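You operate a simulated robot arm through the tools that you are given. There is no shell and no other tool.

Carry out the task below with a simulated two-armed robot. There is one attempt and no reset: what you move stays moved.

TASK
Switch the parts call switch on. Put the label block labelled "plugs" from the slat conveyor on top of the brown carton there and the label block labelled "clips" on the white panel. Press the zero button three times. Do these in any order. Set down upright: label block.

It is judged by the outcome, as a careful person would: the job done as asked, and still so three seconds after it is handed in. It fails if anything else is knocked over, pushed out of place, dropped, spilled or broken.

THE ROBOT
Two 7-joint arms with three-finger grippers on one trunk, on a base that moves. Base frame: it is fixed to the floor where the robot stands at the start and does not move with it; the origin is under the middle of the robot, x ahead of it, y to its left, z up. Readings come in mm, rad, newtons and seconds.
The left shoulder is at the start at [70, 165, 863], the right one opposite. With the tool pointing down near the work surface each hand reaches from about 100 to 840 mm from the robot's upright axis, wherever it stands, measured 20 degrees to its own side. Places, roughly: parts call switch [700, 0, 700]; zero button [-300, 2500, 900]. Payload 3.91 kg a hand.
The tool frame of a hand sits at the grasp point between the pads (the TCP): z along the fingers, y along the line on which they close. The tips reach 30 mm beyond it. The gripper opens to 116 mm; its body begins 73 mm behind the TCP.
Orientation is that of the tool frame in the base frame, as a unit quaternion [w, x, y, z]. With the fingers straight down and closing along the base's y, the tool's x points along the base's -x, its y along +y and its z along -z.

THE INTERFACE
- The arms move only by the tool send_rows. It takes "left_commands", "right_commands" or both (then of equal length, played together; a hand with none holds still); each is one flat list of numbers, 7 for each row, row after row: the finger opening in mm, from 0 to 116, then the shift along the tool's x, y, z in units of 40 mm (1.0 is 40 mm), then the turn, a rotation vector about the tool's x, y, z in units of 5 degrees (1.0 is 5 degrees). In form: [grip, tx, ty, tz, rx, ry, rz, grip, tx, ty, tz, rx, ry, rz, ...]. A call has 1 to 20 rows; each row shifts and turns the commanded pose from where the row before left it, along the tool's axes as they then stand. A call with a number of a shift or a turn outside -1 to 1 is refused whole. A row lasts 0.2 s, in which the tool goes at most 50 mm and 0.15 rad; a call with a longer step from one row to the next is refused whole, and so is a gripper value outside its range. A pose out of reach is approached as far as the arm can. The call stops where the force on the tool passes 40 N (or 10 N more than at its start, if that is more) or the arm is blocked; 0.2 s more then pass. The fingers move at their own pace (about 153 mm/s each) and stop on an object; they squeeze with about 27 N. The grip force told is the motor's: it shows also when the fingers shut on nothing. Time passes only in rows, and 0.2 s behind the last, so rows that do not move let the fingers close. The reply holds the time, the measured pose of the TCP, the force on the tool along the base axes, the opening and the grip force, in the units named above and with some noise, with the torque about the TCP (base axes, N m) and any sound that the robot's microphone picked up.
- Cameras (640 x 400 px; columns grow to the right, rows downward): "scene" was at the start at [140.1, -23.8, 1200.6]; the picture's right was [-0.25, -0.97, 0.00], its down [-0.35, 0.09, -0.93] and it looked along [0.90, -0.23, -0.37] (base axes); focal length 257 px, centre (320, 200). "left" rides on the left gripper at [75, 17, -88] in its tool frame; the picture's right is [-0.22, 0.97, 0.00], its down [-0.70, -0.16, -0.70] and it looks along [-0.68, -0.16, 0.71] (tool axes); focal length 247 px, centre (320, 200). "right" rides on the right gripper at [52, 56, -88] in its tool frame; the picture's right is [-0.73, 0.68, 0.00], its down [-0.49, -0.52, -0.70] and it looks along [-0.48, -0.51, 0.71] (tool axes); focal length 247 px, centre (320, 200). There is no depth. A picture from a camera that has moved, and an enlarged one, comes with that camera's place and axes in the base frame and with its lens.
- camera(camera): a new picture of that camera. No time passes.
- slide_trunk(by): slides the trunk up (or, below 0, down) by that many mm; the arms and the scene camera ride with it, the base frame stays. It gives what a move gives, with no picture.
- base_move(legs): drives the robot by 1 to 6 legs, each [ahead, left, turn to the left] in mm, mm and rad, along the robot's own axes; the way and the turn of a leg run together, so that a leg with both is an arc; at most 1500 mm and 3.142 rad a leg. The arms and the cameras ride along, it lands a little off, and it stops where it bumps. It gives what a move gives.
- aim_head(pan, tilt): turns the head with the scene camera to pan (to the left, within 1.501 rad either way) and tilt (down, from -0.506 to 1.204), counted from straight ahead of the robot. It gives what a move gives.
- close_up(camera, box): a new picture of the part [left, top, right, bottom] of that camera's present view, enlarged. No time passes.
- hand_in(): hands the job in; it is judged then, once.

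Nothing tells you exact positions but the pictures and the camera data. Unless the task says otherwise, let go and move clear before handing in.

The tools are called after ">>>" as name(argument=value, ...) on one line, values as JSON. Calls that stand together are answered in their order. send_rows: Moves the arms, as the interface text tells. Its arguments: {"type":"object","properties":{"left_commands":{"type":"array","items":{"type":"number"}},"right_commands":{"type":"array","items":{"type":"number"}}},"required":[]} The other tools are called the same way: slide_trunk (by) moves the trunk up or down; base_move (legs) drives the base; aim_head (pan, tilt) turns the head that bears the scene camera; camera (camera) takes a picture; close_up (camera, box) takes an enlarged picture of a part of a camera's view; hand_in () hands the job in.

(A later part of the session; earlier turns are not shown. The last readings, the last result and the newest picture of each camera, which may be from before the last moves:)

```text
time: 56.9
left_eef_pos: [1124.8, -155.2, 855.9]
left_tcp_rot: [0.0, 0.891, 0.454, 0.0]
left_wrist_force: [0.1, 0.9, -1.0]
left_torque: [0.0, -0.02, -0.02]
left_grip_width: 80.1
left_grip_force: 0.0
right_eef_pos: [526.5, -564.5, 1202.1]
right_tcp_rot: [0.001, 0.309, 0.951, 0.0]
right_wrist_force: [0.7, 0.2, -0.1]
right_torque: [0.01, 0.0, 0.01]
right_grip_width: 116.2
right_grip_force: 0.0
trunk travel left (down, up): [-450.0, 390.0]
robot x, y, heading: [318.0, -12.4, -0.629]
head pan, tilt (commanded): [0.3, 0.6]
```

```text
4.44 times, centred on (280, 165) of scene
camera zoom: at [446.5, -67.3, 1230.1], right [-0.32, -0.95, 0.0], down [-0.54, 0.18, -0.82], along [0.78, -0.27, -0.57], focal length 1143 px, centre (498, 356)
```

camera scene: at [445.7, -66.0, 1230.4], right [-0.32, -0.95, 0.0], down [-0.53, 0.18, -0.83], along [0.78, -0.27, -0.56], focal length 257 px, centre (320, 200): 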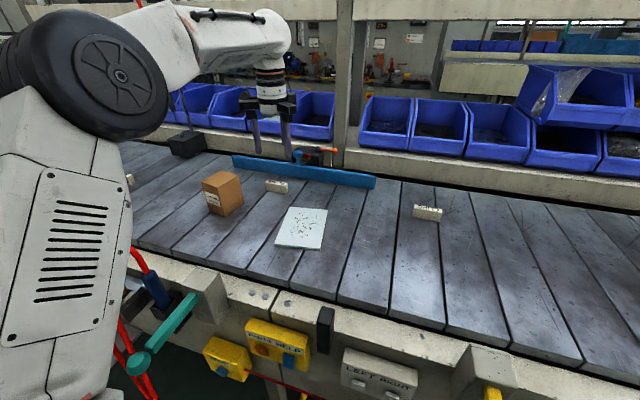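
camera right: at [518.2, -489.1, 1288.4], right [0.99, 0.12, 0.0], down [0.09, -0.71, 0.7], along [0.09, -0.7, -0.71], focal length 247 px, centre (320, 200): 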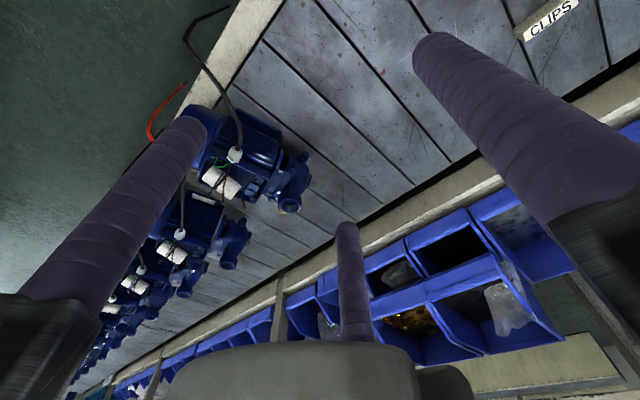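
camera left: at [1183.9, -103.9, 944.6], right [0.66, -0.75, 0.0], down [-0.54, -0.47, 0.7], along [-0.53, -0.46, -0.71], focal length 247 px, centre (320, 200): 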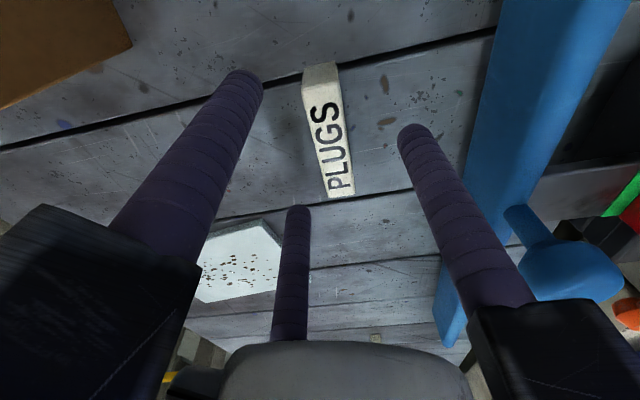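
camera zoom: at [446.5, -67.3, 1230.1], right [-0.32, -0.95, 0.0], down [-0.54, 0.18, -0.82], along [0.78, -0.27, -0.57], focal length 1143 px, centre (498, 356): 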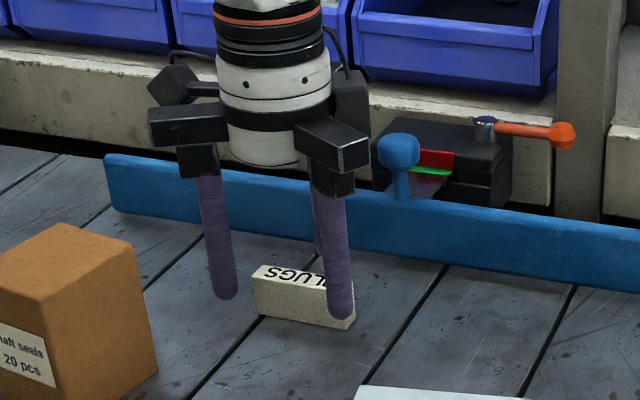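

The block sits between the fingers as planned. I'll lower the last 27 mm and close.

>>> send_rows(left_commands=[80, 0, 0, 0.4, 0, 0, 0, 80, 0, 0, 0.27, 0, 0, 0, 80, 0, 0, 0, 0, 0, 0])

>>> close_up(camera="scene", box=[220, 120, 340, 210])

>>> close_up(camera="left", box=[220, 40, 440, 220])

```text
time: 57.7
left_eef_pos: [1124.8, -153.8, 830.0]
left_tcp_rot: [0.0, 0.891, 0.454, 0.0]
left_wrist_force: [1.1, -0.4, 3.6]
left_torque: [0.06, 0.05, 0.02]
left_grip_width: 80.0
left_grip_force: 0.0
right_eef_pos: [526.1, -566.1, 1202.4]
right_tcp_rot: [0.001, 0.308, 0.951, 0.0]
right_wrist_force: [-0.3, -0.2, 0.1]
right_torque: [-0.01, 0.0, 0.0]
right_grip_width: 116.1
right_grip_force: 0.2
trunk travel left (down, up): [-450.0, 390.0]
robot x, y, heading: [319.5, -8.1, -0.636]
head pan, tilt (commanded): [0.3, 0.6]
```

```text
4.44 times, centred on (280, 165) of scene
camera zoom: at [445.8, -67.1, 1230.2], right [-0.32, -0.95, 0.0], down [-0.53, 0.18, -0.83], along [0.78, -0.27, -0.56], focal length 1143 px, centre (498, 356)
```

zoom: 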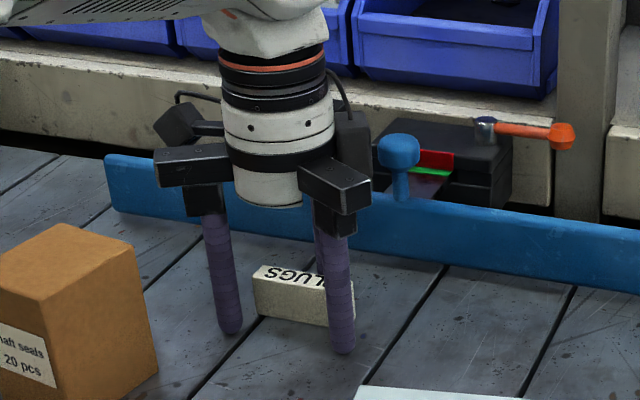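

```text
2.22 times, centred on (330, 130) of left
camera zoom: at [1182.9, -103.3, 918.5], right [0.66, -0.75, 0.0], down [-0.54, -0.47, 0.7], along [-0.53, -0.46, -0.71], focal length 549 px, centre (298, 356)
```

zoom: 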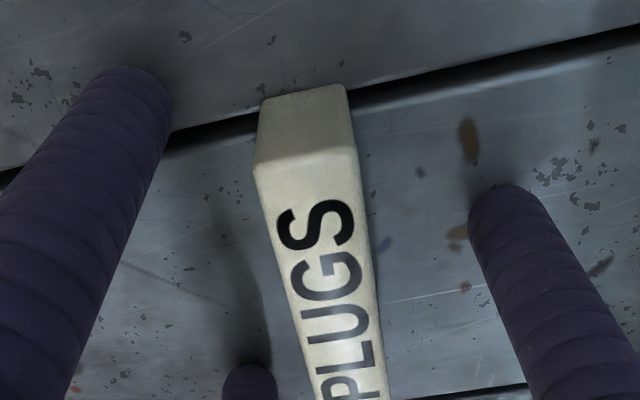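

A light contact (3.6 N) shows the fingertips just reach the conveyor. I'll lift 2 mm and close on the block.

>>> send_rows(left_commands=[80, 0, 0, -0.06, 0, 0, 0, 50, 0, 0, 0, 0, 0, 0, 20, 0, 0, 0, 0, 0, 0, 20, 0, 0, 0, 0, 0, 0, 20, 0, 0, 0, 0, 0, 0])

>>> close_up(camera="scene", box=[220, 120, 340, 210])

>>> close_up(camera="left", box=[220, 40, 440, 220])

```text
time: 58.9
left_eef_pos: [1125.4, -153.6, 831.4]
left_tcp_rot: [0.0, 0.891, 0.454, 0.001]
left_wrist_force: [0.1, -0.1, 0.7]
left_torque: [-0.02, -0.02, 0.0]
left_grip_width: 27.9
left_grip_force: 26.5
right_eef_pos: [525.9, -564.3, 1201.9]
right_tcp_rot: [0.001, 0.308, 0.951, 0.0]
right_wrist_force: [-0.6, 0.0, 0.4]
right_torque: [0.01, 0.03, 0.0]
right_grip_width: 116.2
right_grip_force: 0.0
trunk travel left (down, up): [-450.0, 390.0]
robot x, y, heading: [321.8, -12.1, -0.63]
head pan, tilt (commanded): [0.3, 0.6]
```

```text
4.44 times, centred on (280, 165) of scene
camera zoom: at [446.2, -67.2, 1230.1], right [-0.32, -0.95, 0.0], down [-0.54, 0.18, -0.82], along [0.78, -0.27, -0.57], focal length 1143 px, centre (498, 356)
```

zoom: 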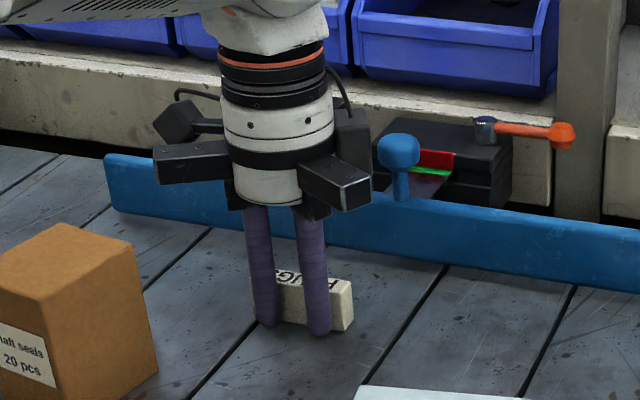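

```text
2.22 times, centred on (330, 130) of left
camera zoom: at [1183.2, -103.3, 919.8], right [0.66, -0.75, 0.0], down [-0.54, -0.47, 0.7], along [-0.53, -0.46, -0.71], focal length 549 px, centre (298, 356)
```

zoom: 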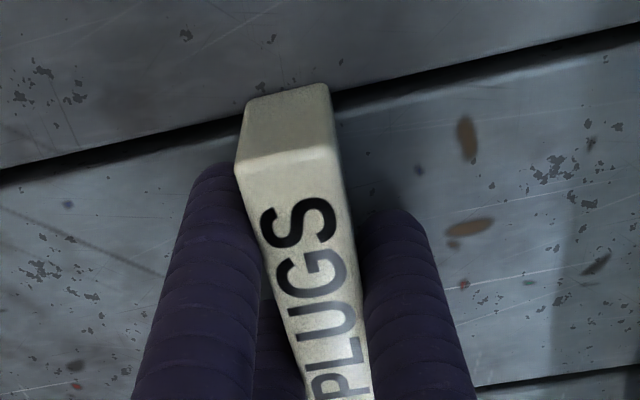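

The block is gripped (27.9 mm opening, 26.5 N). I'll lift it 120 mm and carry it over the carton.

>>> send_rows(left_commands=[20, 0, 0, -0.5, 0, 0, 0, 20, 0, 0, -0.8, 0, 0, 0, 20, 0, 0, -0.8, 0, 0, 0, 20, 0, 0, -0.9, 0, 0, 0, 20, 0.55, -0.55, 0, 0, 0, 0, 20, 0.55, -0.55, 0, 0, 0, 0, 20, 0.55, -0.55, 0, 0, 0, 0, 20, 0.55, -0.55, 0, 0, 0, 0, 20, 0.4, -0.5, 0, 0, 0, 0.95, 20, 0, 0, 0, 0, 0, 0.95])

>>> camera(camera="left")

>>> close_up(camera="scene", box=[170, 100, 330, 220])

```text
time: 61.1
left_eef_pos: [1098.4, -6.2, 950.8]
left_tcp_rot: [0.0, 0.926, 0.378, 0.0]
left_wrist_force: [-0.9, -0.3, -0.5]
left_torque: [0.02, 0.01, 0.01]
left_grip_width: 28.0
left_grip_force: 26.6
right_eef_pos: [526.8, -564.4, 1199.7]
right_tcp_rot: [0.001, 0.308, 0.952, 0.0]
right_wrist_force: [0.3, -0.1, 0.0]
right_torque: [0.0, 0.0, -0.02]
right_grip_width: 116.1
right_grip_force: 0.0
trunk travel left (down, up): [-450.0, 390.0]
robot x, y, heading: [324.1, -10.8, -0.626]
head pan, tilt (commanded): [0.3, 0.6]
```

```text
taken
camera left: at [1164.4, 33.0, 1039.4], right [0.52, -0.85, 0.0], down [-0.61, -0.37, 0.7], along [-0.6, -0.37, -0.71], focal length 247 px, centre (320, 200)
```

left: 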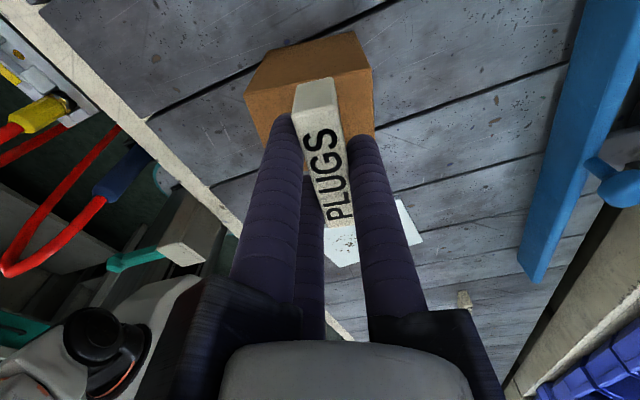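

```text
3.33 times, centred on (250, 160) of scene
camera zoom: at [446.5, -67.6, 1230.0], right [-0.32, -0.95, 0.0], down [-0.54, 0.18, -0.82], along [0.78, -0.27, -0.57], focal length 857 px, centre (553, 333)
```

zoom: 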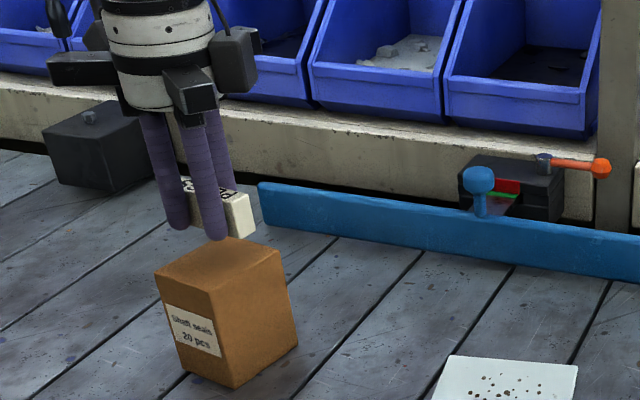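

>>> close_up(camera="left", box=[220, 10, 420, 240])

>>> close_up(camera="left", box=[230, 20, 390, 120])

```text
1.74 times, centred on (320, 125) of left
camera zoom: at [1164.4, 33.0, 1039.4], right [0.52, -0.85, 0.0], down [-0.61, -0.37, 0.7], along [-0.6, -0.37, -0.71], focal length 430 px, centre (320, 330)
```

zoom: 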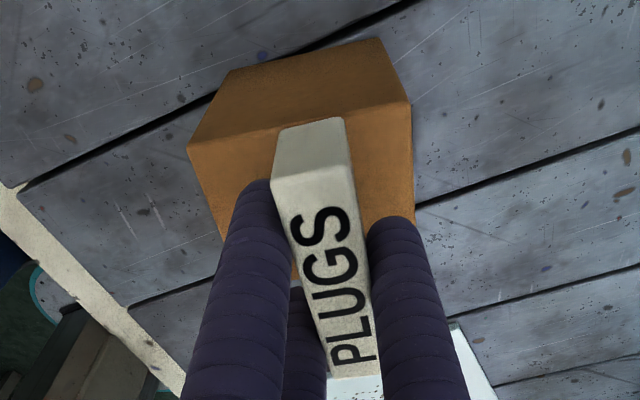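

```text
4.00 times, centred on (310, 70) of left
camera zoom: at [1164.4, 33.0, 1039.4], right [0.52, -0.85, 0.0], down [-0.61, -0.37, 0.7], along [-0.6, -0.37, -0.71], focal length 988 px, centre (360, 720)
```

zoom: 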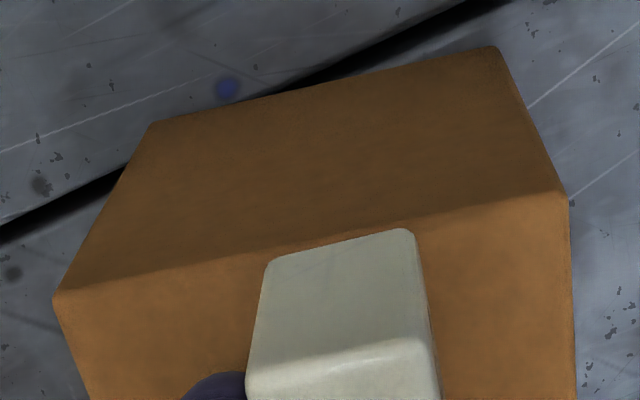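

The wrist view puts the carton top centre about 9 mm nearer than the block centre. I'll correct and lower to just above the carton.

>>> send_rows(left_commands=[20, -0.036, -0.215, 0, 0, 0, 0.3, 20, 0, 0, 0.3, 0, 0, 0, 20, 0, 0, 0.3, 0, 0, 0])

>>> close_up(camera="left", box=[220, 10, 420, 240])

>>> close_up(camera="scene", box=[180, 130, 280, 220])

```text
time: 61.9
left_eef_pos: [1089.9, -1.0, 925.9]
left_tcp_rot: [0.001, 0.931, 0.366, 0.0]
left_wrist_force: [0.8, -0.2, -0.1]
left_torque: [0.01, -0.02, -0.01]
left_grip_width: 27.7
left_grip_force: 26.9
right_eef_pos: [526.7, -563.8, 1201.8]
right_tcp_rot: [0.0, 0.308, 0.951, 0.0]
right_wrist_force: [-0.4, -1.0, 0.6]
right_torque: [0.0, -0.01, 0.01]
right_grip_width: 115.9
right_grip_force: 0.1
trunk travel left (down, up): [-450.0, 390.0]
robot x, y, heading: [321.5, -6.5, -0.629]
head pan, tilt (commanded): [0.3, 0.6]
```

```text
1.74 times, centred on (320, 125) of left
camera zoom: at [1157.7, 37.7, 1014.7], right [0.5, -0.87, 0.0], down [-0.62, -0.36, 0.7], along [-0.61, -0.35, -0.71], focal length 430 px, centre (320, 330)
```

zoom: 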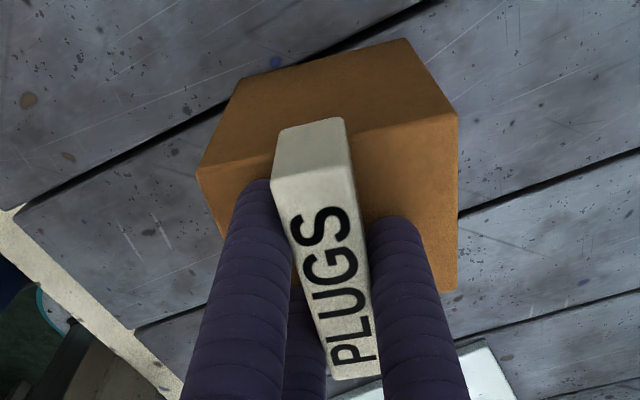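

```text
4.44 times, centred on (230, 175) of scene
camera zoom: at [446.0, -67.1, 1230.2], right [-0.32, -0.95, 0.0], down [-0.53, 0.18, -0.83], along [0.78, -0.27, -0.56], focal length 1143 px, centre (720, 311)
```

zoom: 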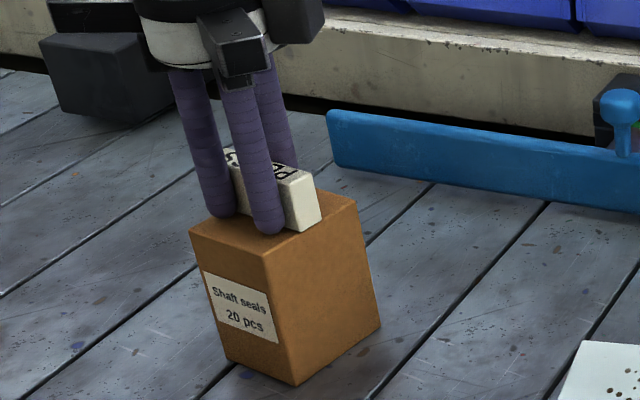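

The block is centred over the carton. I'll lower in very small steps until I feel light contact.

>>> send_rows(left_commands=[20, 0, 0, 0.05, 0, 0, 0, 20, 0, 0, 0.05, 0, 0, 0, 20, 0, 0, 0, 0, 0, 0])

>>> close_up(camera="scene", box=[190, 150, 270, 220])

```text
time: 62.7
left_eef_pos: [1090.0, -1.2, 926.3]
left_tcp_rot: [0.002, 0.93, 0.367, 0.002]
left_wrist_force: [4.8, -0.3, 18.6]
left_torque: [-0.13, -0.12, 0.05]
left_grip_width: 27.7
left_grip_force: 26.7
right_eef_pos: [524.7, -563.5, 1202.0]
right_tcp_rot: [0.002, 0.308, 0.951, 0.0]
right_wrist_force: [0.6, 0.0, 0.2]
right_torque: [0.03, 0.0, -0.03]
right_grip_width: 116.1
right_grip_force: 0.2
trunk travel left (down, up): [-450.0, 390.0]
robot x, y, heading: [322.7, -10.1, -0.626]
head pan, tilt (commanded): [0.3, 0.6]
```

```text
5.71 times, centred on (230, 185) of scene
camera zoom: at [444.4, -67.1, 1230.6], right [-0.32, -0.95, 0.0], down [-0.53, 0.18, -0.83], along [0.78, -0.27, -0.56], focal length 1469 px, centre (834, 286)
```

zoom: 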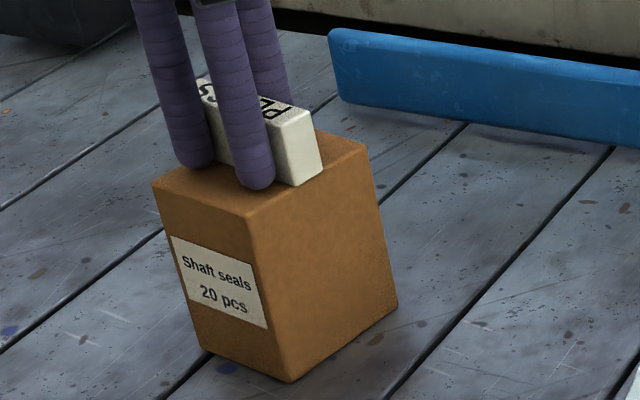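

The block is resting on the carton (contact force felt). I'll ease back to near-zero force, then open the fingers gradually.

>>> send_rows(left_commands=[20, 0, 0, -0.09, 0, 0, 0, 20, 0, 0, 0, 0, 0, 0])

```text
time: 63.3
left_eef_pos: [1090.7, -0.7, 925.9]
left_tcp_rot: [-0.001, 0.93, 0.366, 0.0]
left_wrist_force: [-1.5, -1.3, 8.3]
left_torque: [-0.02, -0.03, -0.03]
left_grip_width: 27.5
left_grip_force: 26.7
right_eef_pos: [526.4, -564.5, 1202.3]
right_tcp_rot: [0.001, 0.308, 0.951, 0.0]
right_wrist_force: [0.1, 0.2, 0.7]
right_torque: [0.02, -0.02, 0.02]
right_grip_width: 115.9
right_grip_force: 0.1
trunk travel left (down, up): [-450.0, 390.0]
robot x, y, heading: [320.5, -7.5, -0.63]
head pan, tilt (commanded): [0.3, 0.6]
```

>>> send_rows(left_commands=[20, 0, 0, -0.04, 0, 0, 0, 20, 0, 0, 0, 0, 0, 0])

```text
time: 63.9
left_eef_pos: [1092.6, -1.5, 927.0]
left_tcp_rot: [0.0, 0.931, 0.366, 0.0]
left_wrist_force: [0.3, 0.6, -1.4]
left_torque: [0.03, 0.04, 0.02]
left_grip_width: 27.6
left_grip_force: 27.0
right_eef_pos: [526.8, -564.2, 1202.9]
right_tcp_rot: [0.0, 0.308, 0.951, -0.001]
right_wrist_force: [-0.1, 0.6, -0.5]
right_torque: [-0.02, 0.02, 0.03]
right_grip_width: 116.0
right_grip_force: 0.0
trunk travel left (down, up): [-450.0, 390.0]
robot x, y, heading: [321.9, -9.9, -0.63]
head pan, tilt (commanded): [0.3, 0.6]
```

The force is now about zero with the block just at the carton surface. I'll open the fingers.

>>> send_rows(left_commands=[30, 0, 0, 0, 0, 0, 0, 36, 0, 0, 0, 0, 0, 0, 46, 0, 0, 0, 0, 0, 0, 60, 0, 0, 0, 0, 0, 0, 60, 0, 0, 0, 0, 0, 0])

>>> close_up(camera="scene", box=[180, 130, 280, 220])

>>> close_up(camera="left", box=[220, 10, 420, 240])

```text
time: 65.1
left_eef_pos: [1092.4, -1.3, 927.7]
left_tcp_rot: [0.001, 0.931, 0.365, 0.0]
left_wrist_force: [-0.2, 0.5, 0.1]
left_torque: [0.03, 0.01, 0.04]
left_grip_width: 59.9
left_grip_force: 0.1
right_eef_pos: [525.5, -563.8, 1201.4]
right_tcp_rot: [0.001, 0.308, 0.951, 0.0]
right_wrist_force: [0.5, 0.0, 0.3]
right_torque: [0.0, 0.0, 0.03]
right_grip_width: 116.0
right_grip_force: 0.0
trunk travel left (down, up): [-450.0, 390.0]
robot x, y, heading: [321.0, -5.2, -0.629]
head pan, tilt (commanded): [0.3, 0.6]
```

```text
4.44 times, centred on (230, 175) of scene
camera zoom: at [446.2, -67.1, 1230.1], right [-0.32, -0.95, 0.0], down [-0.54, 0.18, -0.82], along [0.78, -0.27, -0.57], focal length 1143 px, centre (720, 311)
```

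zoom: 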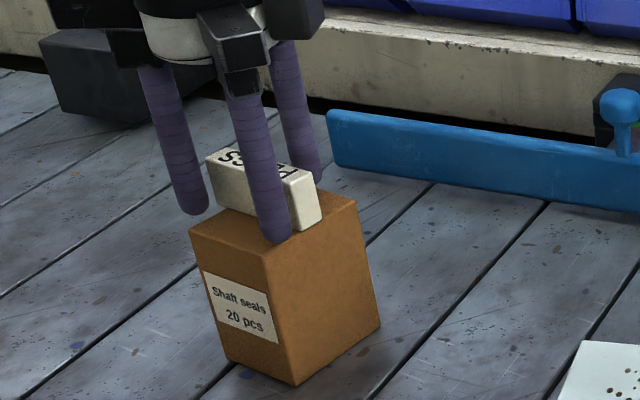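

```text
1.74 times, centred on (320, 125) of left
camera zoom: at [1158.5, 37.3, 1016.5], right [0.5, -0.87, 0.0], down [-0.62, -0.36, 0.7], along [-0.61, -0.35, -0.71], focal length 430 px, centre (320, 330)
```

zoom: 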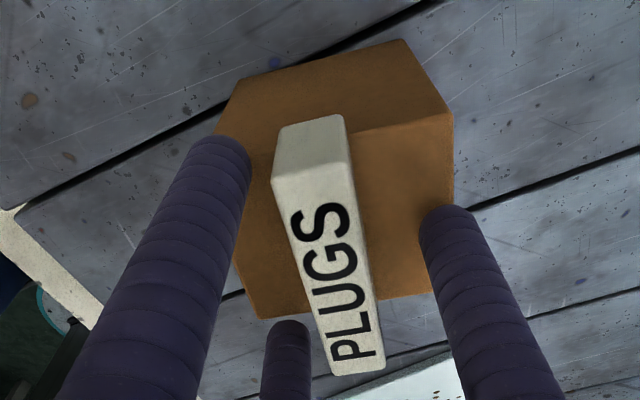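

The PLUGS block rests on the carton, label up. I'll raise the hand straight up and check.

>>> send_rows(left_commands=[62, 0, 0, -0.3, 0, 0, 0, 62, 0, 0, -0.6, 0, 0, 0, 62, 0, 0, -0.9, 0, 0, 0, 62, 0, 0, -0.9, 0, 0, 0, 62, 0, 0, -0.9, 0, 0, 0])

>>> camera(camera="scene")

>>> close_up(camera="scene", box=[180, 140, 340, 250])

```text
time: 66.3
left_eef_pos: [1093.7, -2.0, 1072.3]
left_tcp_rot: [0.0, 0.93, 0.366, 0.0]
left_wrist_force: [0.5, 0.1, 0.2]
left_torque: [-0.01, -0.03, -0.02]
left_grip_width: 62.1
left_grip_force: 0.0
right_eef_pos: [525.3, -565.5, 1201.9]
right_tcp_rot: [0.001, 0.309, 0.951, 0.0]
right_wrist_force: [0.7, 0.2, -0.2]
right_torque: [0.02, 0.02, 0.02]
right_grip_width: 116.0
right_grip_force: 0.1
trunk travel left (down, up): [-450.0, 390.0]
robot x, y, heading: [319.6, -5.9, -0.632]
head pan, tilt (commanded): [0.3, 0.6]
```

```text
taken
camera scene: at [445.7, -67.5, 1230.1], right [-0.32, -0.95, 0.0], down [-0.53, 0.18, -0.83], along [0.78, -0.27, -0.56], focal length 257 px, centre (320, 200)
```

scene: 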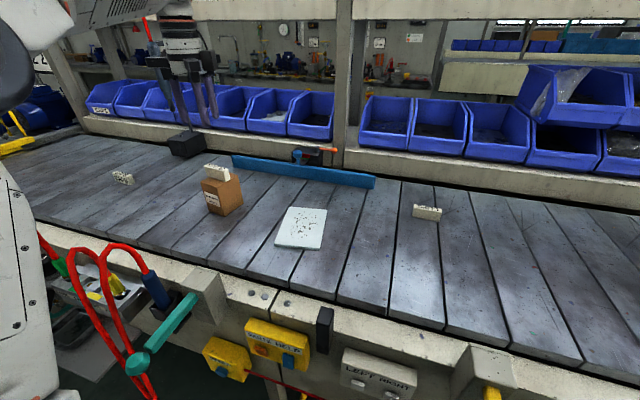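

```text
3.64 times, centred on (260, 195) of scene
camera zoom: at [445.7, -67.5, 1230.1], right [-0.32, -0.95, 0.0], down [-0.53, 0.18, -0.83], along [0.78, -0.27, -0.56], focal length 935 px, centre (538, 218)
```

zoom: 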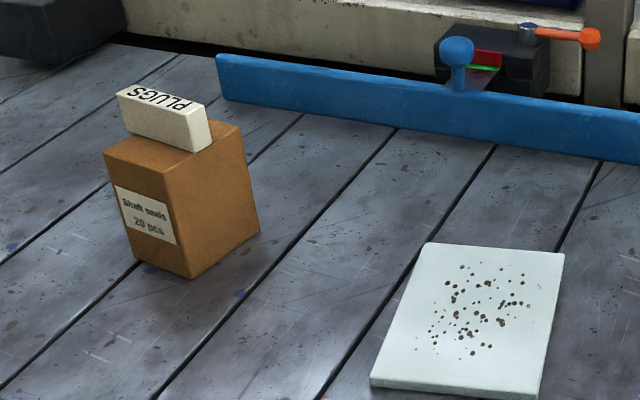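

PLUGS is placed well on the carton. Next I'll use the right hand for CLIPS (about 745 mm ahead and 87 mm to the right of the robot axis), first turning the tool and opening to 80 mm.

>>> send_rows(right_commands=[80, 0, 0, 0, 0, 0, -1, 80, 0, 0, 0, 0, 0, -1, 80, 0, 0, 0, 0, 0, -1, 80, 0, 0, 0, 0, 0, -1, 80, 0, 0, 0, 0, 0, -1, 80, 0, 0, 0, 0, 0, -1, 80, 0, 0, 0, 0, 0, -1, 80, 0, 0, 0, 0, 0, -1, 80, 0, 0, 0, 0, 0, -1, 80, 0, 0, 0, 0, 0, -1, 80, 0, 0, 0, 0, 0, -1, 80, 0, 0, 0, 0, 0, -1, 80, 0, 0, 0, 0, 0, -1, 80, 0, 0, 0, 0, 0, -1, 80, 0, 0, 0, 0, 0, -1, 80, 0, 0, 0, 0, 0, -1, 80, 0, 0, 0, 0, 0, -1, 80, 0, 0, 0, 0, 0, -1])

>>> send_rows(right_commands=[80, -0.61, -0.645, 0.63, 0, 0, 0, 80, -0.61, -0.645, 0.63, 0, 0, 0, 80, -0.61, -0.645, 0.63, 0, 0, 0, 80, -0.61, -0.645, 0.63, 0, 0, 0, 80, -0.61, -0.645, 0.63, 0, 0, 0, 80, -0.61, -0.645, 0.63, 0, 0, 0, 80, -0.61, -0.645, 0.63, 0, 0, 0, 80, -0.61, -0.645, 0.63, 0, 0, 0])

>>> aim_head(pan=-0.1, tilt=0.6)

>>> camera(camera="scene")

>>> camera(camera="right")

```text
time: 70.1
left_eef_pos: [1092.8, -3.0, 1071.2]
left_tcp_rot: [0.001, 0.93, 0.367, 0.0]
left_wrist_force: [0.6, 0.3, -0.6]
left_torque: [0.03, -0.02, -0.01]
left_grip_width: 61.8
left_grip_force: 0.0
right_eef_pos: [526.5, -564.6, 1202.5]
right_tcp_rot: [0.001, -0.456, 0.89, -0.001]
right_wrist_force: [-0.4, 0.0, 0.2]
right_torque: [0.0, -0.02, 0.01]
right_grip_width: 79.9
right_grip_force: 0.0
trunk travel left (down, up): [-450.0, 390.0]
robot x, y, heading: [321.7, -10.1, -0.626]
head pan, tilt (commanded): [0.3, 0.6]
```

```text
time: 71.9
left_eef_pos: [1094.4, -2.2, 1070.4]
left_tcp_rot: [-0.001, 0.931, 0.366, -0.001]
left_wrist_force: [0.3, 0.6, -0.4]
left_torque: [-0.02, 0.05, 0.0]
left_grip_width: 61.7
left_grip_force: 0.0
right_eef_pos: [810.8, -529.2, 1001.2]
right_tcp_rot: [-0.001, -0.454, 0.891, -0.001]
right_wrist_force: [0.2, -0.8, 1.0]
right_torque: [-0.03, 0.03, 0.0]
right_grip_width: 80.3
right_grip_force: 0.2
trunk travel left (down, up): [-450.0, 390.0]
robot x, y, heading: [321.1, -10.3, -0.628]
head pan, tilt (commanded): [0.3, 0.6]
```

```text
time: 72.8
left_eef_pos: [1093.3, -2.6, 1072.0]
left_tcp_rot: [-0.001, 0.93, 0.367, 0.001]
left_wrist_force: [0.7, -0.2, -0.1]
left_torque: [0.01, 0.02, -0.02]
left_grip_width: 61.9
left_grip_force: 0.0
right_eef_pos: [808.3, -528.7, 1002.4]
right_tcp_rot: [0.0, -0.455, 0.891, -0.001]
right_wrist_force: [0.3, -0.4, -0.2]
right_torque: [0.01, -0.01, -0.02]
right_grip_width: 80.2
right_grip_force: 0.0
trunk travel left (down, up): [-450.0, 390.0]
robot x, y, heading: [320.9, -8.7, -0.638]
head pan, tilt (commanded): [-0.099, 0.6]
```

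```text
taken
camera scene: at [428.9, -97.4, 1230.1], right [-0.66, -0.75, 0.0], down [-0.42, 0.38, -0.82], along [0.62, -0.55, -0.57], focal length 257 px, centre (320, 200)
```

scene: 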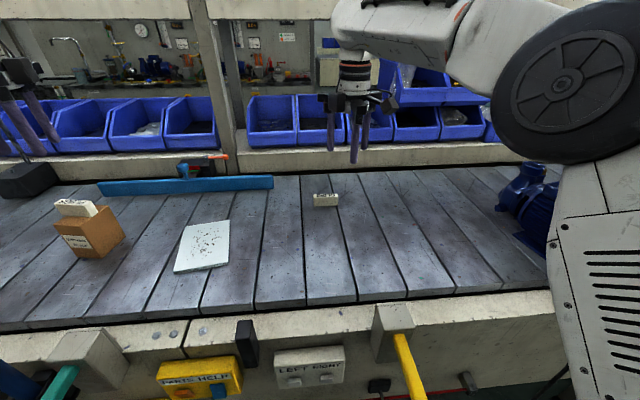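

```text
taken
camera right: at [733.4, -537.9, 1088.8], right [-0.12, 0.99, 0.0], down [0.71, 0.09, 0.7], along [0.7, 0.08, -0.71], focal length 247 px, centre (320, 200)
```

right: 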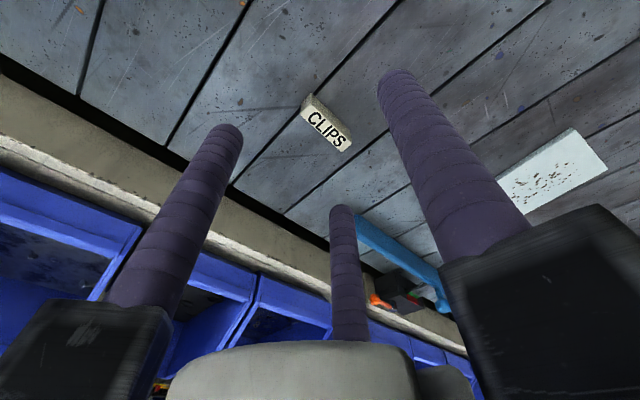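

>>> close_up(camera="right", box=[270, 70, 390, 170])

>>> close_up(camera="right", box=[460, 90, 640, 250])

```text
4.00 times, centred on (330, 120) of right
camera zoom: at [733.4, -537.9, 1088.8], right [-0.12, 0.99, 0.0], down [0.71, 0.09, 0.7], along [0.7, 0.08, -0.71], focal length 988 px, centre (280, 520)
```

zoom: 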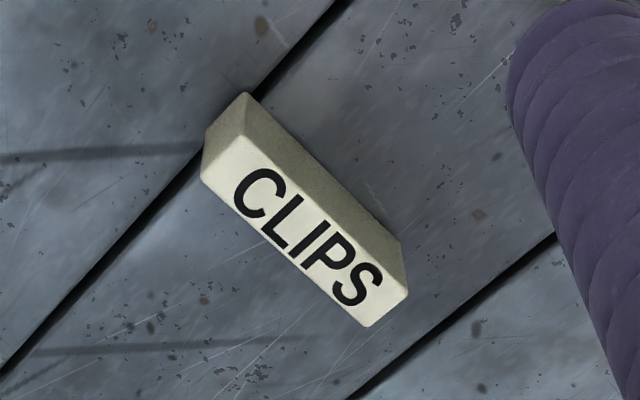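

```text
2.50 times, centred on (550, 170) of right
camera zoom: at [733.4, -537.9, 1088.8], right [-0.12, 0.99, 0.0], down [0.71, 0.09, 0.7], along [0.7, 0.08, -0.71], focal length 617 px, centre (-255, 275)
```

zoom: 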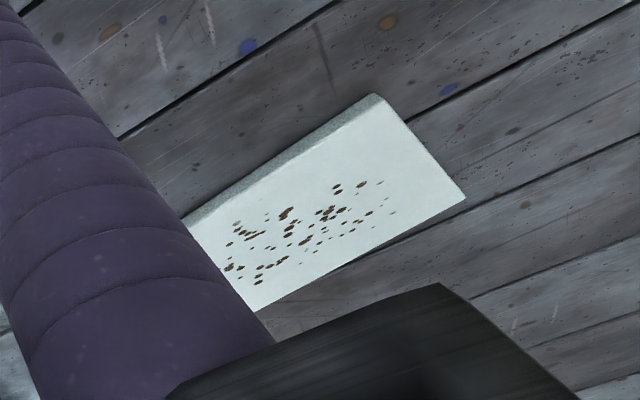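

>>> send_rows(right_commands=[80, -0.64, -0.605, 0.6, 0, 0, 0, 80, -0.64, -0.605, 0.6, 0, 0, 0, 80, 0, 0, 1, 0, 0, 0, 80, 0, 0, 1, 0, 0, 0])

>>> camera(camera="right")

>>> close_up(camera="scene", box=[260, 110, 400, 230])

```text
time: 73.8
left_eef_pos: [1095.0, -1.6, 1070.8]
left_tcp_rot: [-0.001, 0.93, 0.367, 0.0]
left_wrist_force: [0.9, -0.5, -0.4]
left_torque: [0.01, 0.01, 0.0]
left_grip_width: 62.0
left_grip_force: 0.0
right_eef_pos: [878.3, -517.0, 870.7]
right_tcp_rot: [0.0, -0.455, 0.89, -0.001]
right_wrist_force: [1.5, 0.9, -0.5]
right_torque: [0.01, -0.03, 0.0]
right_grip_width: 79.9
right_grip_force: 0.0
trunk travel left (down, up): [-450.0, 390.0]
robot x, y, heading: [321.2, -6.0, -0.634]
head pan, tilt (commanded): [-0.099, 0.6]
```

```text
taken
camera right: at [803.2, -526.5, 958.2], right [-0.12, 0.99, 0.0], down [0.71, 0.09, 0.7], along [0.69, 0.08, -0.71], focal length 247 px, centre (320, 200)
```

right: 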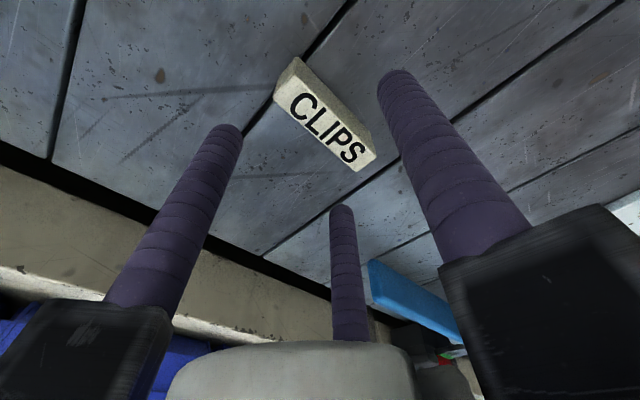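

```text
3.33 times, centred on (330, 170) of scene
camera zoom: at [429.9, -98.0, 1229.9], right [-0.66, -0.75, 0.0], down [-0.42, 0.38, -0.82], along [0.62, -0.55, -0.57], focal length 857 px, centre (287, 300)
```

zoom: 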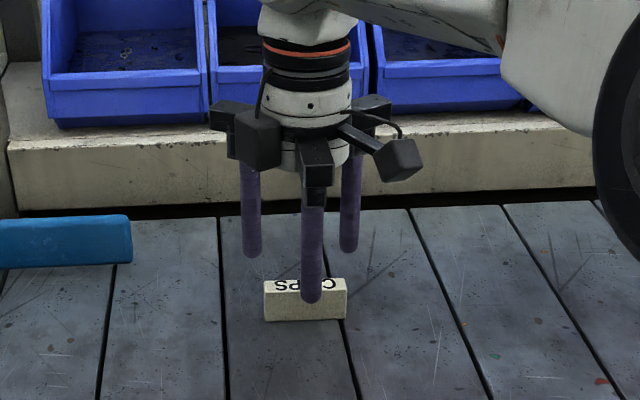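

Alignment is right. I'll lower to grasp height and check for contact.

>>> send_rows(right_commands=[80, 0, 0, 0.5, 0, 0, 0, 80, 0, 0, 0.3, 0, 0, 0, 80, 0, 0, 0.15, 0, 0, 0, 80, 0, 0, 0, 0, 0, 0])

>>> close_up(camera="scene", box=[260, 110, 400, 230])

```text
time: 74.8
left_eef_pos: [1093.6, -2.7, 1071.7]
left_tcp_rot: [-0.001, 0.931, 0.366, 0.0]
left_wrist_force: [0.9, -0.5, -0.3]
left_torque: [0.02, -0.02, 0.01]
left_grip_width: 61.9
left_grip_force: 0.1
right_eef_pos: [877.5, -515.0, 833.9]
right_tcp_rot: [0.0, -0.455, 0.891, -0.001]
right_wrist_force: [0.0, -0.5, 0.5]
right_torque: [0.01, -0.02, -0.02]
right_grip_width: 79.9
right_grip_force: 0.0
trunk travel left (down, up): [-450.0, 390.0]
robot x, y, heading: [323.7, -9.2, -0.627]
head pan, tilt (commanded): [-0.099, 0.6]
```

```text
3.33 times, centred on (330, 170) of scene
camera zoom: at [428.6, -97.4, 1230.1], right [-0.67, -0.75, 0.0], down [-0.42, 0.38, -0.82], along [0.62, -0.55, -0.57], focal length 857 px, centre (287, 300)
```

zoom: 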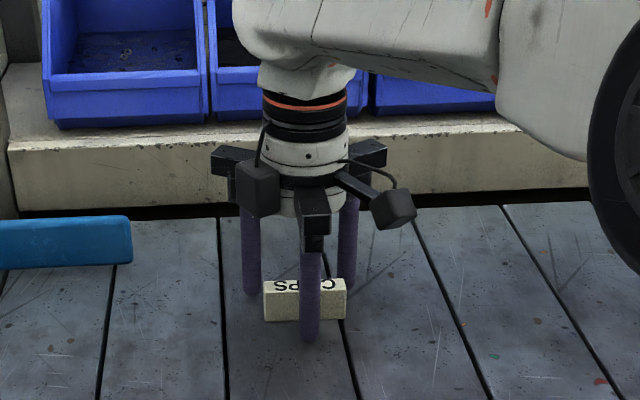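

>>> send_rows(right_commands=[80, 0, 0, 0.06, 0, 0, 0, 50, 0, 0, 0, 0, 0, 0, 20, 0, 0, 0, 0, 0, 0, 20, 0, 0, 0, 0, 0, 0, 20, 0, 0, 0, 0, 0, 0])

>>> close_up(camera="scene", box=[260, 110, 400, 230])

>>> camera(camera="right")

```text
time: 76.0
left_eef_pos: [1093.3, -2.6, 1071.4]
left_tcp_rot: [-0.001, 0.93, 0.367, 0.0]
left_wrist_force: [0.2, -0.2, 0.8]
left_torque: [-0.02, 0.0, -0.01]
left_grip_width: 61.9
left_grip_force: 0.0
right_eef_pos: [876.2, -516.4, 830.7]
right_tcp_rot: [0.0, -0.455, 0.89, -0.001]
right_wrist_force: [-0.1, -0.5, -0.7]
right_torque: [0.0, 0.01, -0.03]
right_grip_width: 27.7
right_grip_force: 27.1
trunk travel left (down, up): [-450.0, 390.0]
robot x, y, heading: [320.3, -11.4, -0.622]
head pan, tilt (commanded): [-0.099, 0.6]
```

```text
3.33 times, centred on (330, 170) of scene
camera zoom: at [428.7, -97.5, 1230.1], right [-0.67, -0.75, 0.0], down [-0.42, 0.38, -0.82], along [0.62, -0.55, -0.57], focal length 857 px, centre (287, 300)
```

zoom: 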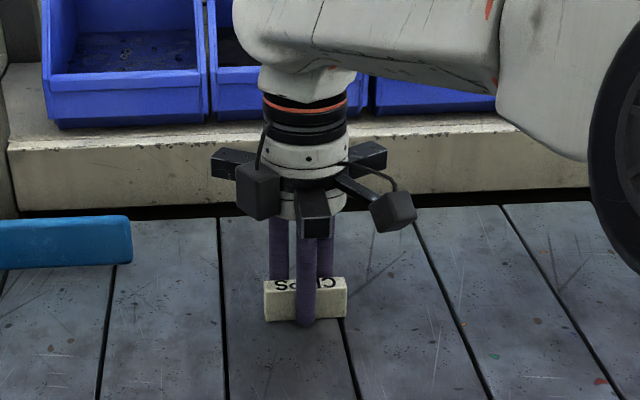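

```text
taken
camera right: at [802.4, -525.3, 918.2], right [-0.12, 0.99, 0.0], down [0.71, 0.09, 0.7], along [0.7, 0.08, -0.71], focal length 247 px, centre (320, 200)
```

right: 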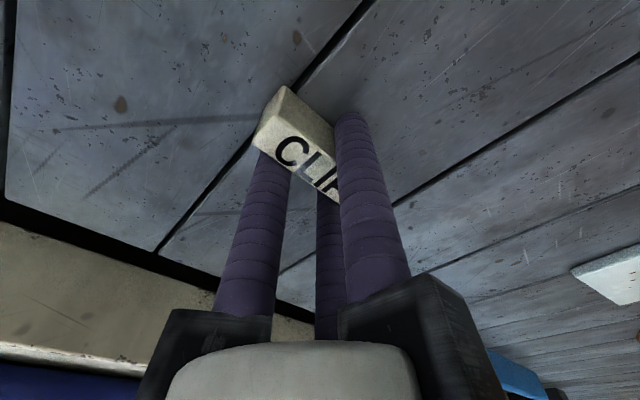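

CLIPS is gripped (27.7 mm, 27 N). I'll lift it and carry it over the white panel, whose centre is about 605 mm ahead and 215 mm left of the robot.

>>> send_rows(right_commands=[20, 0, 0, -0.5, 0, 0, 0, 20, 0, 0, -0.8, 0, 0, 0, 20, 0, 0, -0.8, 0, 0, 0, 20, 0, 0, -0.4, 0, 0, 0, 20, -0.6, 0.273, 0, 0, 0, 0, 20, -0.9, 0.408, 0, 0, 0, 0, 20, -0.9, 0.408, 0, 0, 0, 0, 20, -0.9, 0.408, 0, 0, 0, 0, 20, -0.9, 0.408, 0, 0, 0, 0, 20, -0.9, 0.408, 0, 0, 0, 0, 20, -0.9, 0.408, 0, 0, 0, 0, 20, -0.9, 0.408, 0, 0, 0, 0, 20, -0.65, 0.3, 0, 0, 0, 0, 20, 0, 0, 0, 0, 0, -1, 20, 0, 0, 0, 0, 0, -1])

>>> aim_head(pan=0.1, tilt=0.6)

>>> camera(camera="scene")

>>> camera(camera="right")

```text
time: 79.2
left_eef_pos: [1092.9, -2.7, 1070.7]
left_tcp_rot: [0.0, 0.93, 0.366, 0.0]
left_wrist_force: [0.4, -0.2, -1.2]
left_torque: [-0.01, 0.02, -0.01]
left_grip_width: 61.8
left_grip_force: 0.1
right_eef_pos: [945.5, -200.7, 930.3]
right_tcp_rot: [0.001, -0.524, 0.851, 0.004]
right_wrist_force: [-0.8, 0.4, -0.7]
right_torque: [-0.03, 0.02, -0.03]
right_grip_width: 27.5
right_grip_force: 26.9
trunk travel left (down, up): [-450.0, 390.0]
robot x, y, heading: [320.6, -13.0, -0.632]
head pan, tilt (commanded): [-0.099, 0.6]
```

```text
time: 79.9
left_eef_pos: [1094.0, -2.3, 1072.4]
left_tcp_rot: [-0.001, 0.931, 0.366, 0.0]
left_wrist_force: [0.5, 0.1, 0.3]
left_torque: [0.0, 0.0, 0.02]
left_grip_width: 62.1
left_grip_force: 0.1
right_eef_pos: [944.4, -199.8, 932.7]
right_tcp_rot: [0.003, -0.524, 0.852, 0.005]
right_wrist_force: [0.0, -1.2, -0.4]
right_torque: [0.04, -0.01, 0.02]
right_grip_width: 27.5
right_grip_force: 27.6
trunk travel left (down, up): [-450.0, 390.0]
robot x, y, heading: [321.1, -8.7, -0.627]
head pan, tilt (commanded): [0.099, 0.6]
```

```text
taken
camera scene: at [438.9, -83.2, 1230.1], right [-0.5, -0.86, 0.0], down [-0.49, 0.29, -0.82], along [0.71, -0.42, -0.57], focal length 257 px, centre (320, 200)
```

scene: 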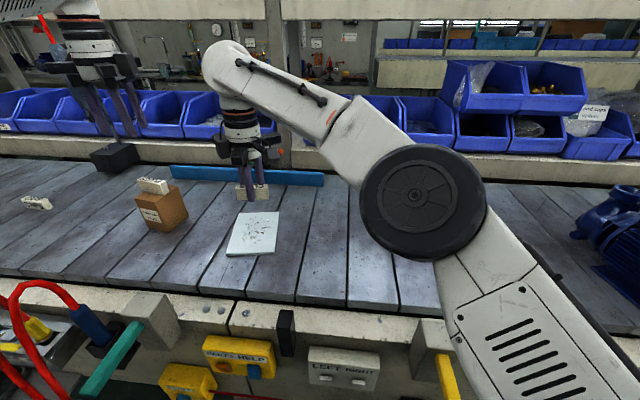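

```text
taken
camera right: at [871.9, -223.4, 1019.4], right [-0.28, 0.96, 0.01], down [0.69, 0.19, 0.7], along [0.67, 0.2, -0.71], focal length 247 px, centre (320, 200)
```

right: 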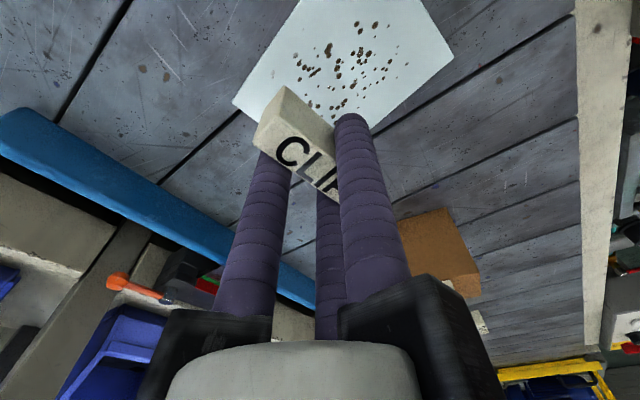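

The block is above the panel, nearly centred. I'll apply a small correction and lower to a few millimetres above it.

>>> send_rows(right_commands=[20, -0.13, 0.155, 0, 0, 0, 0, 20, 0, 0, 0.8, 0, 0, 0, 20, 0, 0, 0.8, 0, 0, 0, 20, 0, 0, 0.5, 0, 0, 0, 20, 0, 0, 0, 0, 0, 0])

>>> close_up(camera="scene", box=[190, 150, 330, 270])

>>> camera(camera="right")

```text
time: 81.1
left_eef_pos: [1093.0, -3.6, 1071.0]
left_tcp_rot: [0.0, 0.93, 0.367, 0.001]
left_wrist_force: [0.1, 0.7, -0.2]
left_torque: [0.06, 0.0, 0.01]
left_grip_width: 61.8
left_grip_force: 0.1
right_eef_pos: [941.2, -192.6, 851.9]
right_tcp_rot: [0.005, -0.524, 0.852, 0.002]
right_wrist_force: [0.1, 0.2, 0.1]
right_torque: [-0.03, 0.03, 0.0]
right_grip_width: 27.6
right_grip_force: 27.1
trunk travel left (down, up): [-450.0, 390.0]
robot x, y, heading: [321.1, -9.2, -0.629]
head pan, tilt (commanded): [0.099, 0.6]
```

```text
3.33 times, centred on (260, 210) of scene
camera zoom: at [439.1, -83.2, 1230.1], right [-0.5, -0.86, 0.0], down [-0.49, 0.28, -0.82], along [0.71, -0.42, -0.57], focal length 857 px, centre (520, 167)
```

zoom: 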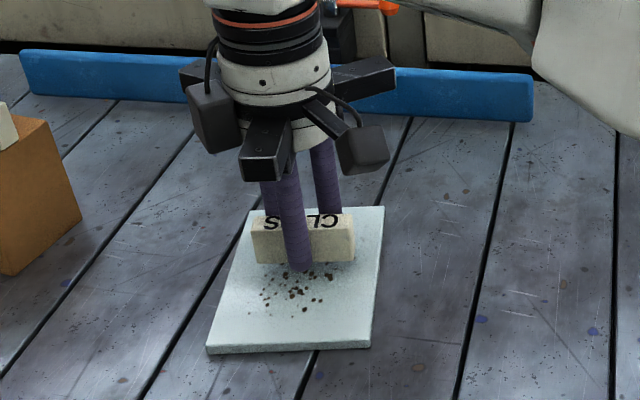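

```text
taken
camera right: at [867.6, -216.1, 938.3], right [-0.28, 0.96, 0.01], down [0.68, 0.19, 0.71], along [0.68, 0.2, -0.71], focal length 247 px, centre (320, 200)
```

right: 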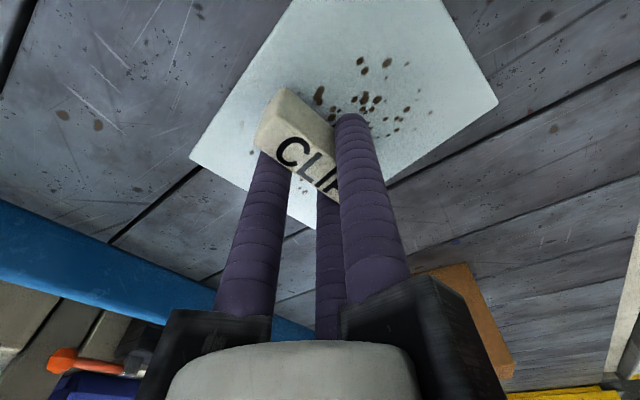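

>>> send_rows(right_commands=[20, 0, 0, 0.15, 0, 0, 0, 20, 0, 0, 0.1, 0, 0, 0, 20, 0, 0, 0, 0, 0, 0])

```text
time: 81.9
left_eef_pos: [1093.1, -1.8, 1070.8]
left_tcp_rot: [0.0, 0.93, 0.367, 0.0]
left_wrist_force: [0.5, 0.6, 0.5]
left_torque: [0.01, 0.0, -0.02]
left_grip_width: 61.9
left_grip_force: 0.1
right_eef_pos: [941.7, -196.6, 845.1]
right_tcp_rot: [0.009, -0.521, 0.853, 0.005]
right_wrist_force: [0.7, 0.9, -0.5]
right_torque: [-0.02, -0.02, 0.02]
right_grip_width: 27.8
right_grip_force: 26.8
trunk travel left (down, up): [-450.0, 390.0]
robot x, y, heading: [318.5, -5.9, -0.632]
head pan, tilt (commanded): [0.099, 0.6]
```

>>> camera(camera="scene")

>>> close_up(camera="scene", box=[190, 150, 330, 270])

```text
taken
camera scene: at [439.0, -83.2, 1230.1], right [-0.5, -0.86, 0.0], down [-0.49, 0.28, -0.82], along [0.71, -0.42, -0.57], focal length 257 px, centre (320, 200)
```

scene: 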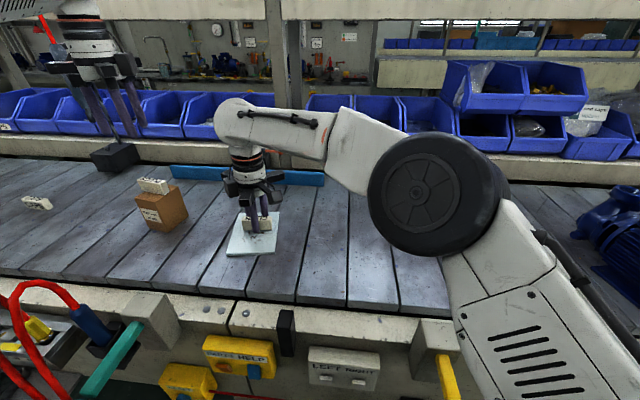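

```text
3.33 times, centred on (260, 210) of scene
camera zoom: at [439.0, -83.2, 1230.1], right [-0.5, -0.86, 0.0], down [-0.49, 0.28, -0.82], along [0.71, -0.42, -0.57], focal length 857 px, centre (520, 167)
```

zoom: 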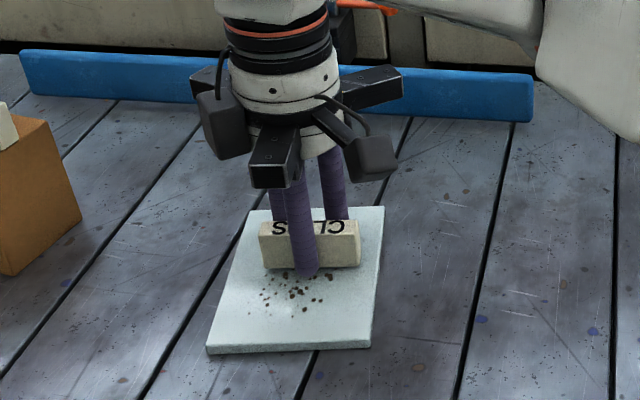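

The tool tilts slightly as it lowers, which suggests a wrist joint near its limit. I'll raise a little, undo the 10° turn, and see if the tilt disappears.

>>> send_rows(right_commands=[20, 0, 0, -0.25, 0, 0, 0, 20, 0, 0, 0, 0, 0, 1, 20, 0, 0, 0, 0, 0, 1, 20, 0, 0, 0, 0, 0, 0])

```text
time: 82.9
left_eef_pos: [1092.7, -2.4, 1071.5]
left_tcp_rot: [-0.001, 0.931, 0.366, 0.0]
left_wrist_force: [0.4, -0.3, 0.1]
left_torque: [0.01, 0.0, -0.05]
left_grip_width: 61.9
left_grip_force: 0.1
right_eef_pos: [943.6, -203.1, 851.8]
right_tcp_rot: [0.007, -0.442, 0.897, 0.006]
right_wrist_force: [-0.6, -0.4, 0.0]
right_torque: [-0.04, 0.0, -0.01]
right_grip_width: 27.6
right_grip_force: 26.9
trunk travel left (down, up): [-450.0, 390.0]
robot x, y, heading: [324.6, -7.9, -0.628]
head pan, tilt (commanded): [0.099, 0.6]
```

The residual tilt is only about 1°, which is harmless for a flat block. I'll continue lowering in small steps and watch position and force.

>>> send_rows(right_commands=[20, 0, 0, 0.15, 0, 0, 0, 20, 0, 0, 0, 0, 0, 0])

>>> close_up(camera="scene", box=[190, 150, 330, 270])

```text
time: 83.5
left_eef_pos: [1092.4, -2.1, 1072.5]
left_tcp_rot: [0.0, 0.93, 0.367, 0.0]
left_wrist_force: [0.7, 0.2, 0.4]
left_torque: [-0.02, 0.01, -0.01]
left_grip_width: 62.0
left_grip_force: 0.1
right_eef_pos: [943.4, -199.9, 849.0]
right_tcp_rot: [0.01, -0.443, 0.897, 0.005]
right_wrist_force: [0.1, -0.6, -0.4]
right_torque: [-0.02, -0.02, 0.0]
right_grip_width: 27.6
right_grip_force: 27.2
trunk travel left (down, up): [-450.0, 390.0]
robot x, y, heading: [317.2, -9.7, -0.629]
head pan, tilt (commanded): [0.099, 0.6]
```

```text
3.33 times, centred on (260, 210) of scene
camera zoom: at [439.0, -83.2, 1230.1], right [-0.5, -0.86, 0.0], down [-0.49, 0.28, -0.82], along [0.71, -0.42, -0.57], focal length 857 px, centre (520, 167)
```

zoom: 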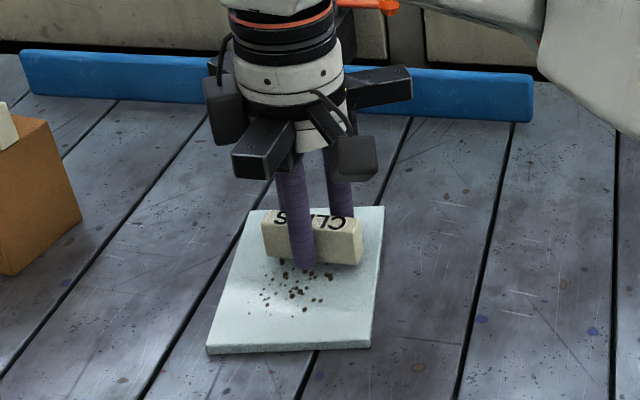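

The arm is at a joint limit for lowering further here, but the trunk can carry everything down. I'll slide the trunk down in small steps instead.

>>> slide_trunk(by=-6)

```text
time: 84.1
left_eef_pos: [1093.4, -0.9, 1066.6]
left_tcp_rot: [0.0, 0.93, 0.367, 0.0]
left_wrist_force: [-0.4, -0.3, -0.5]
left_torque: [0.02, 0.0, 0.01]
left_grip_width: 62.0
left_grip_force: 0.1
right_eef_pos: [942.1, -201.3, 842.5]
right_tcp_rot: [0.009, -0.442, 0.897, 0.005]
right_wrist_force: [-0.2, -0.9, -0.4]
right_torque: [-0.02, 0.0, -0.03]
right_grip_width: 27.8
right_grip_force: 27.4
trunk travel left (down, up): [-444.0, 396.0]
robot x, y, heading: [325.7, -9.4, -0.627]
head pan, tilt (commanded): [0.099, 0.6]
```

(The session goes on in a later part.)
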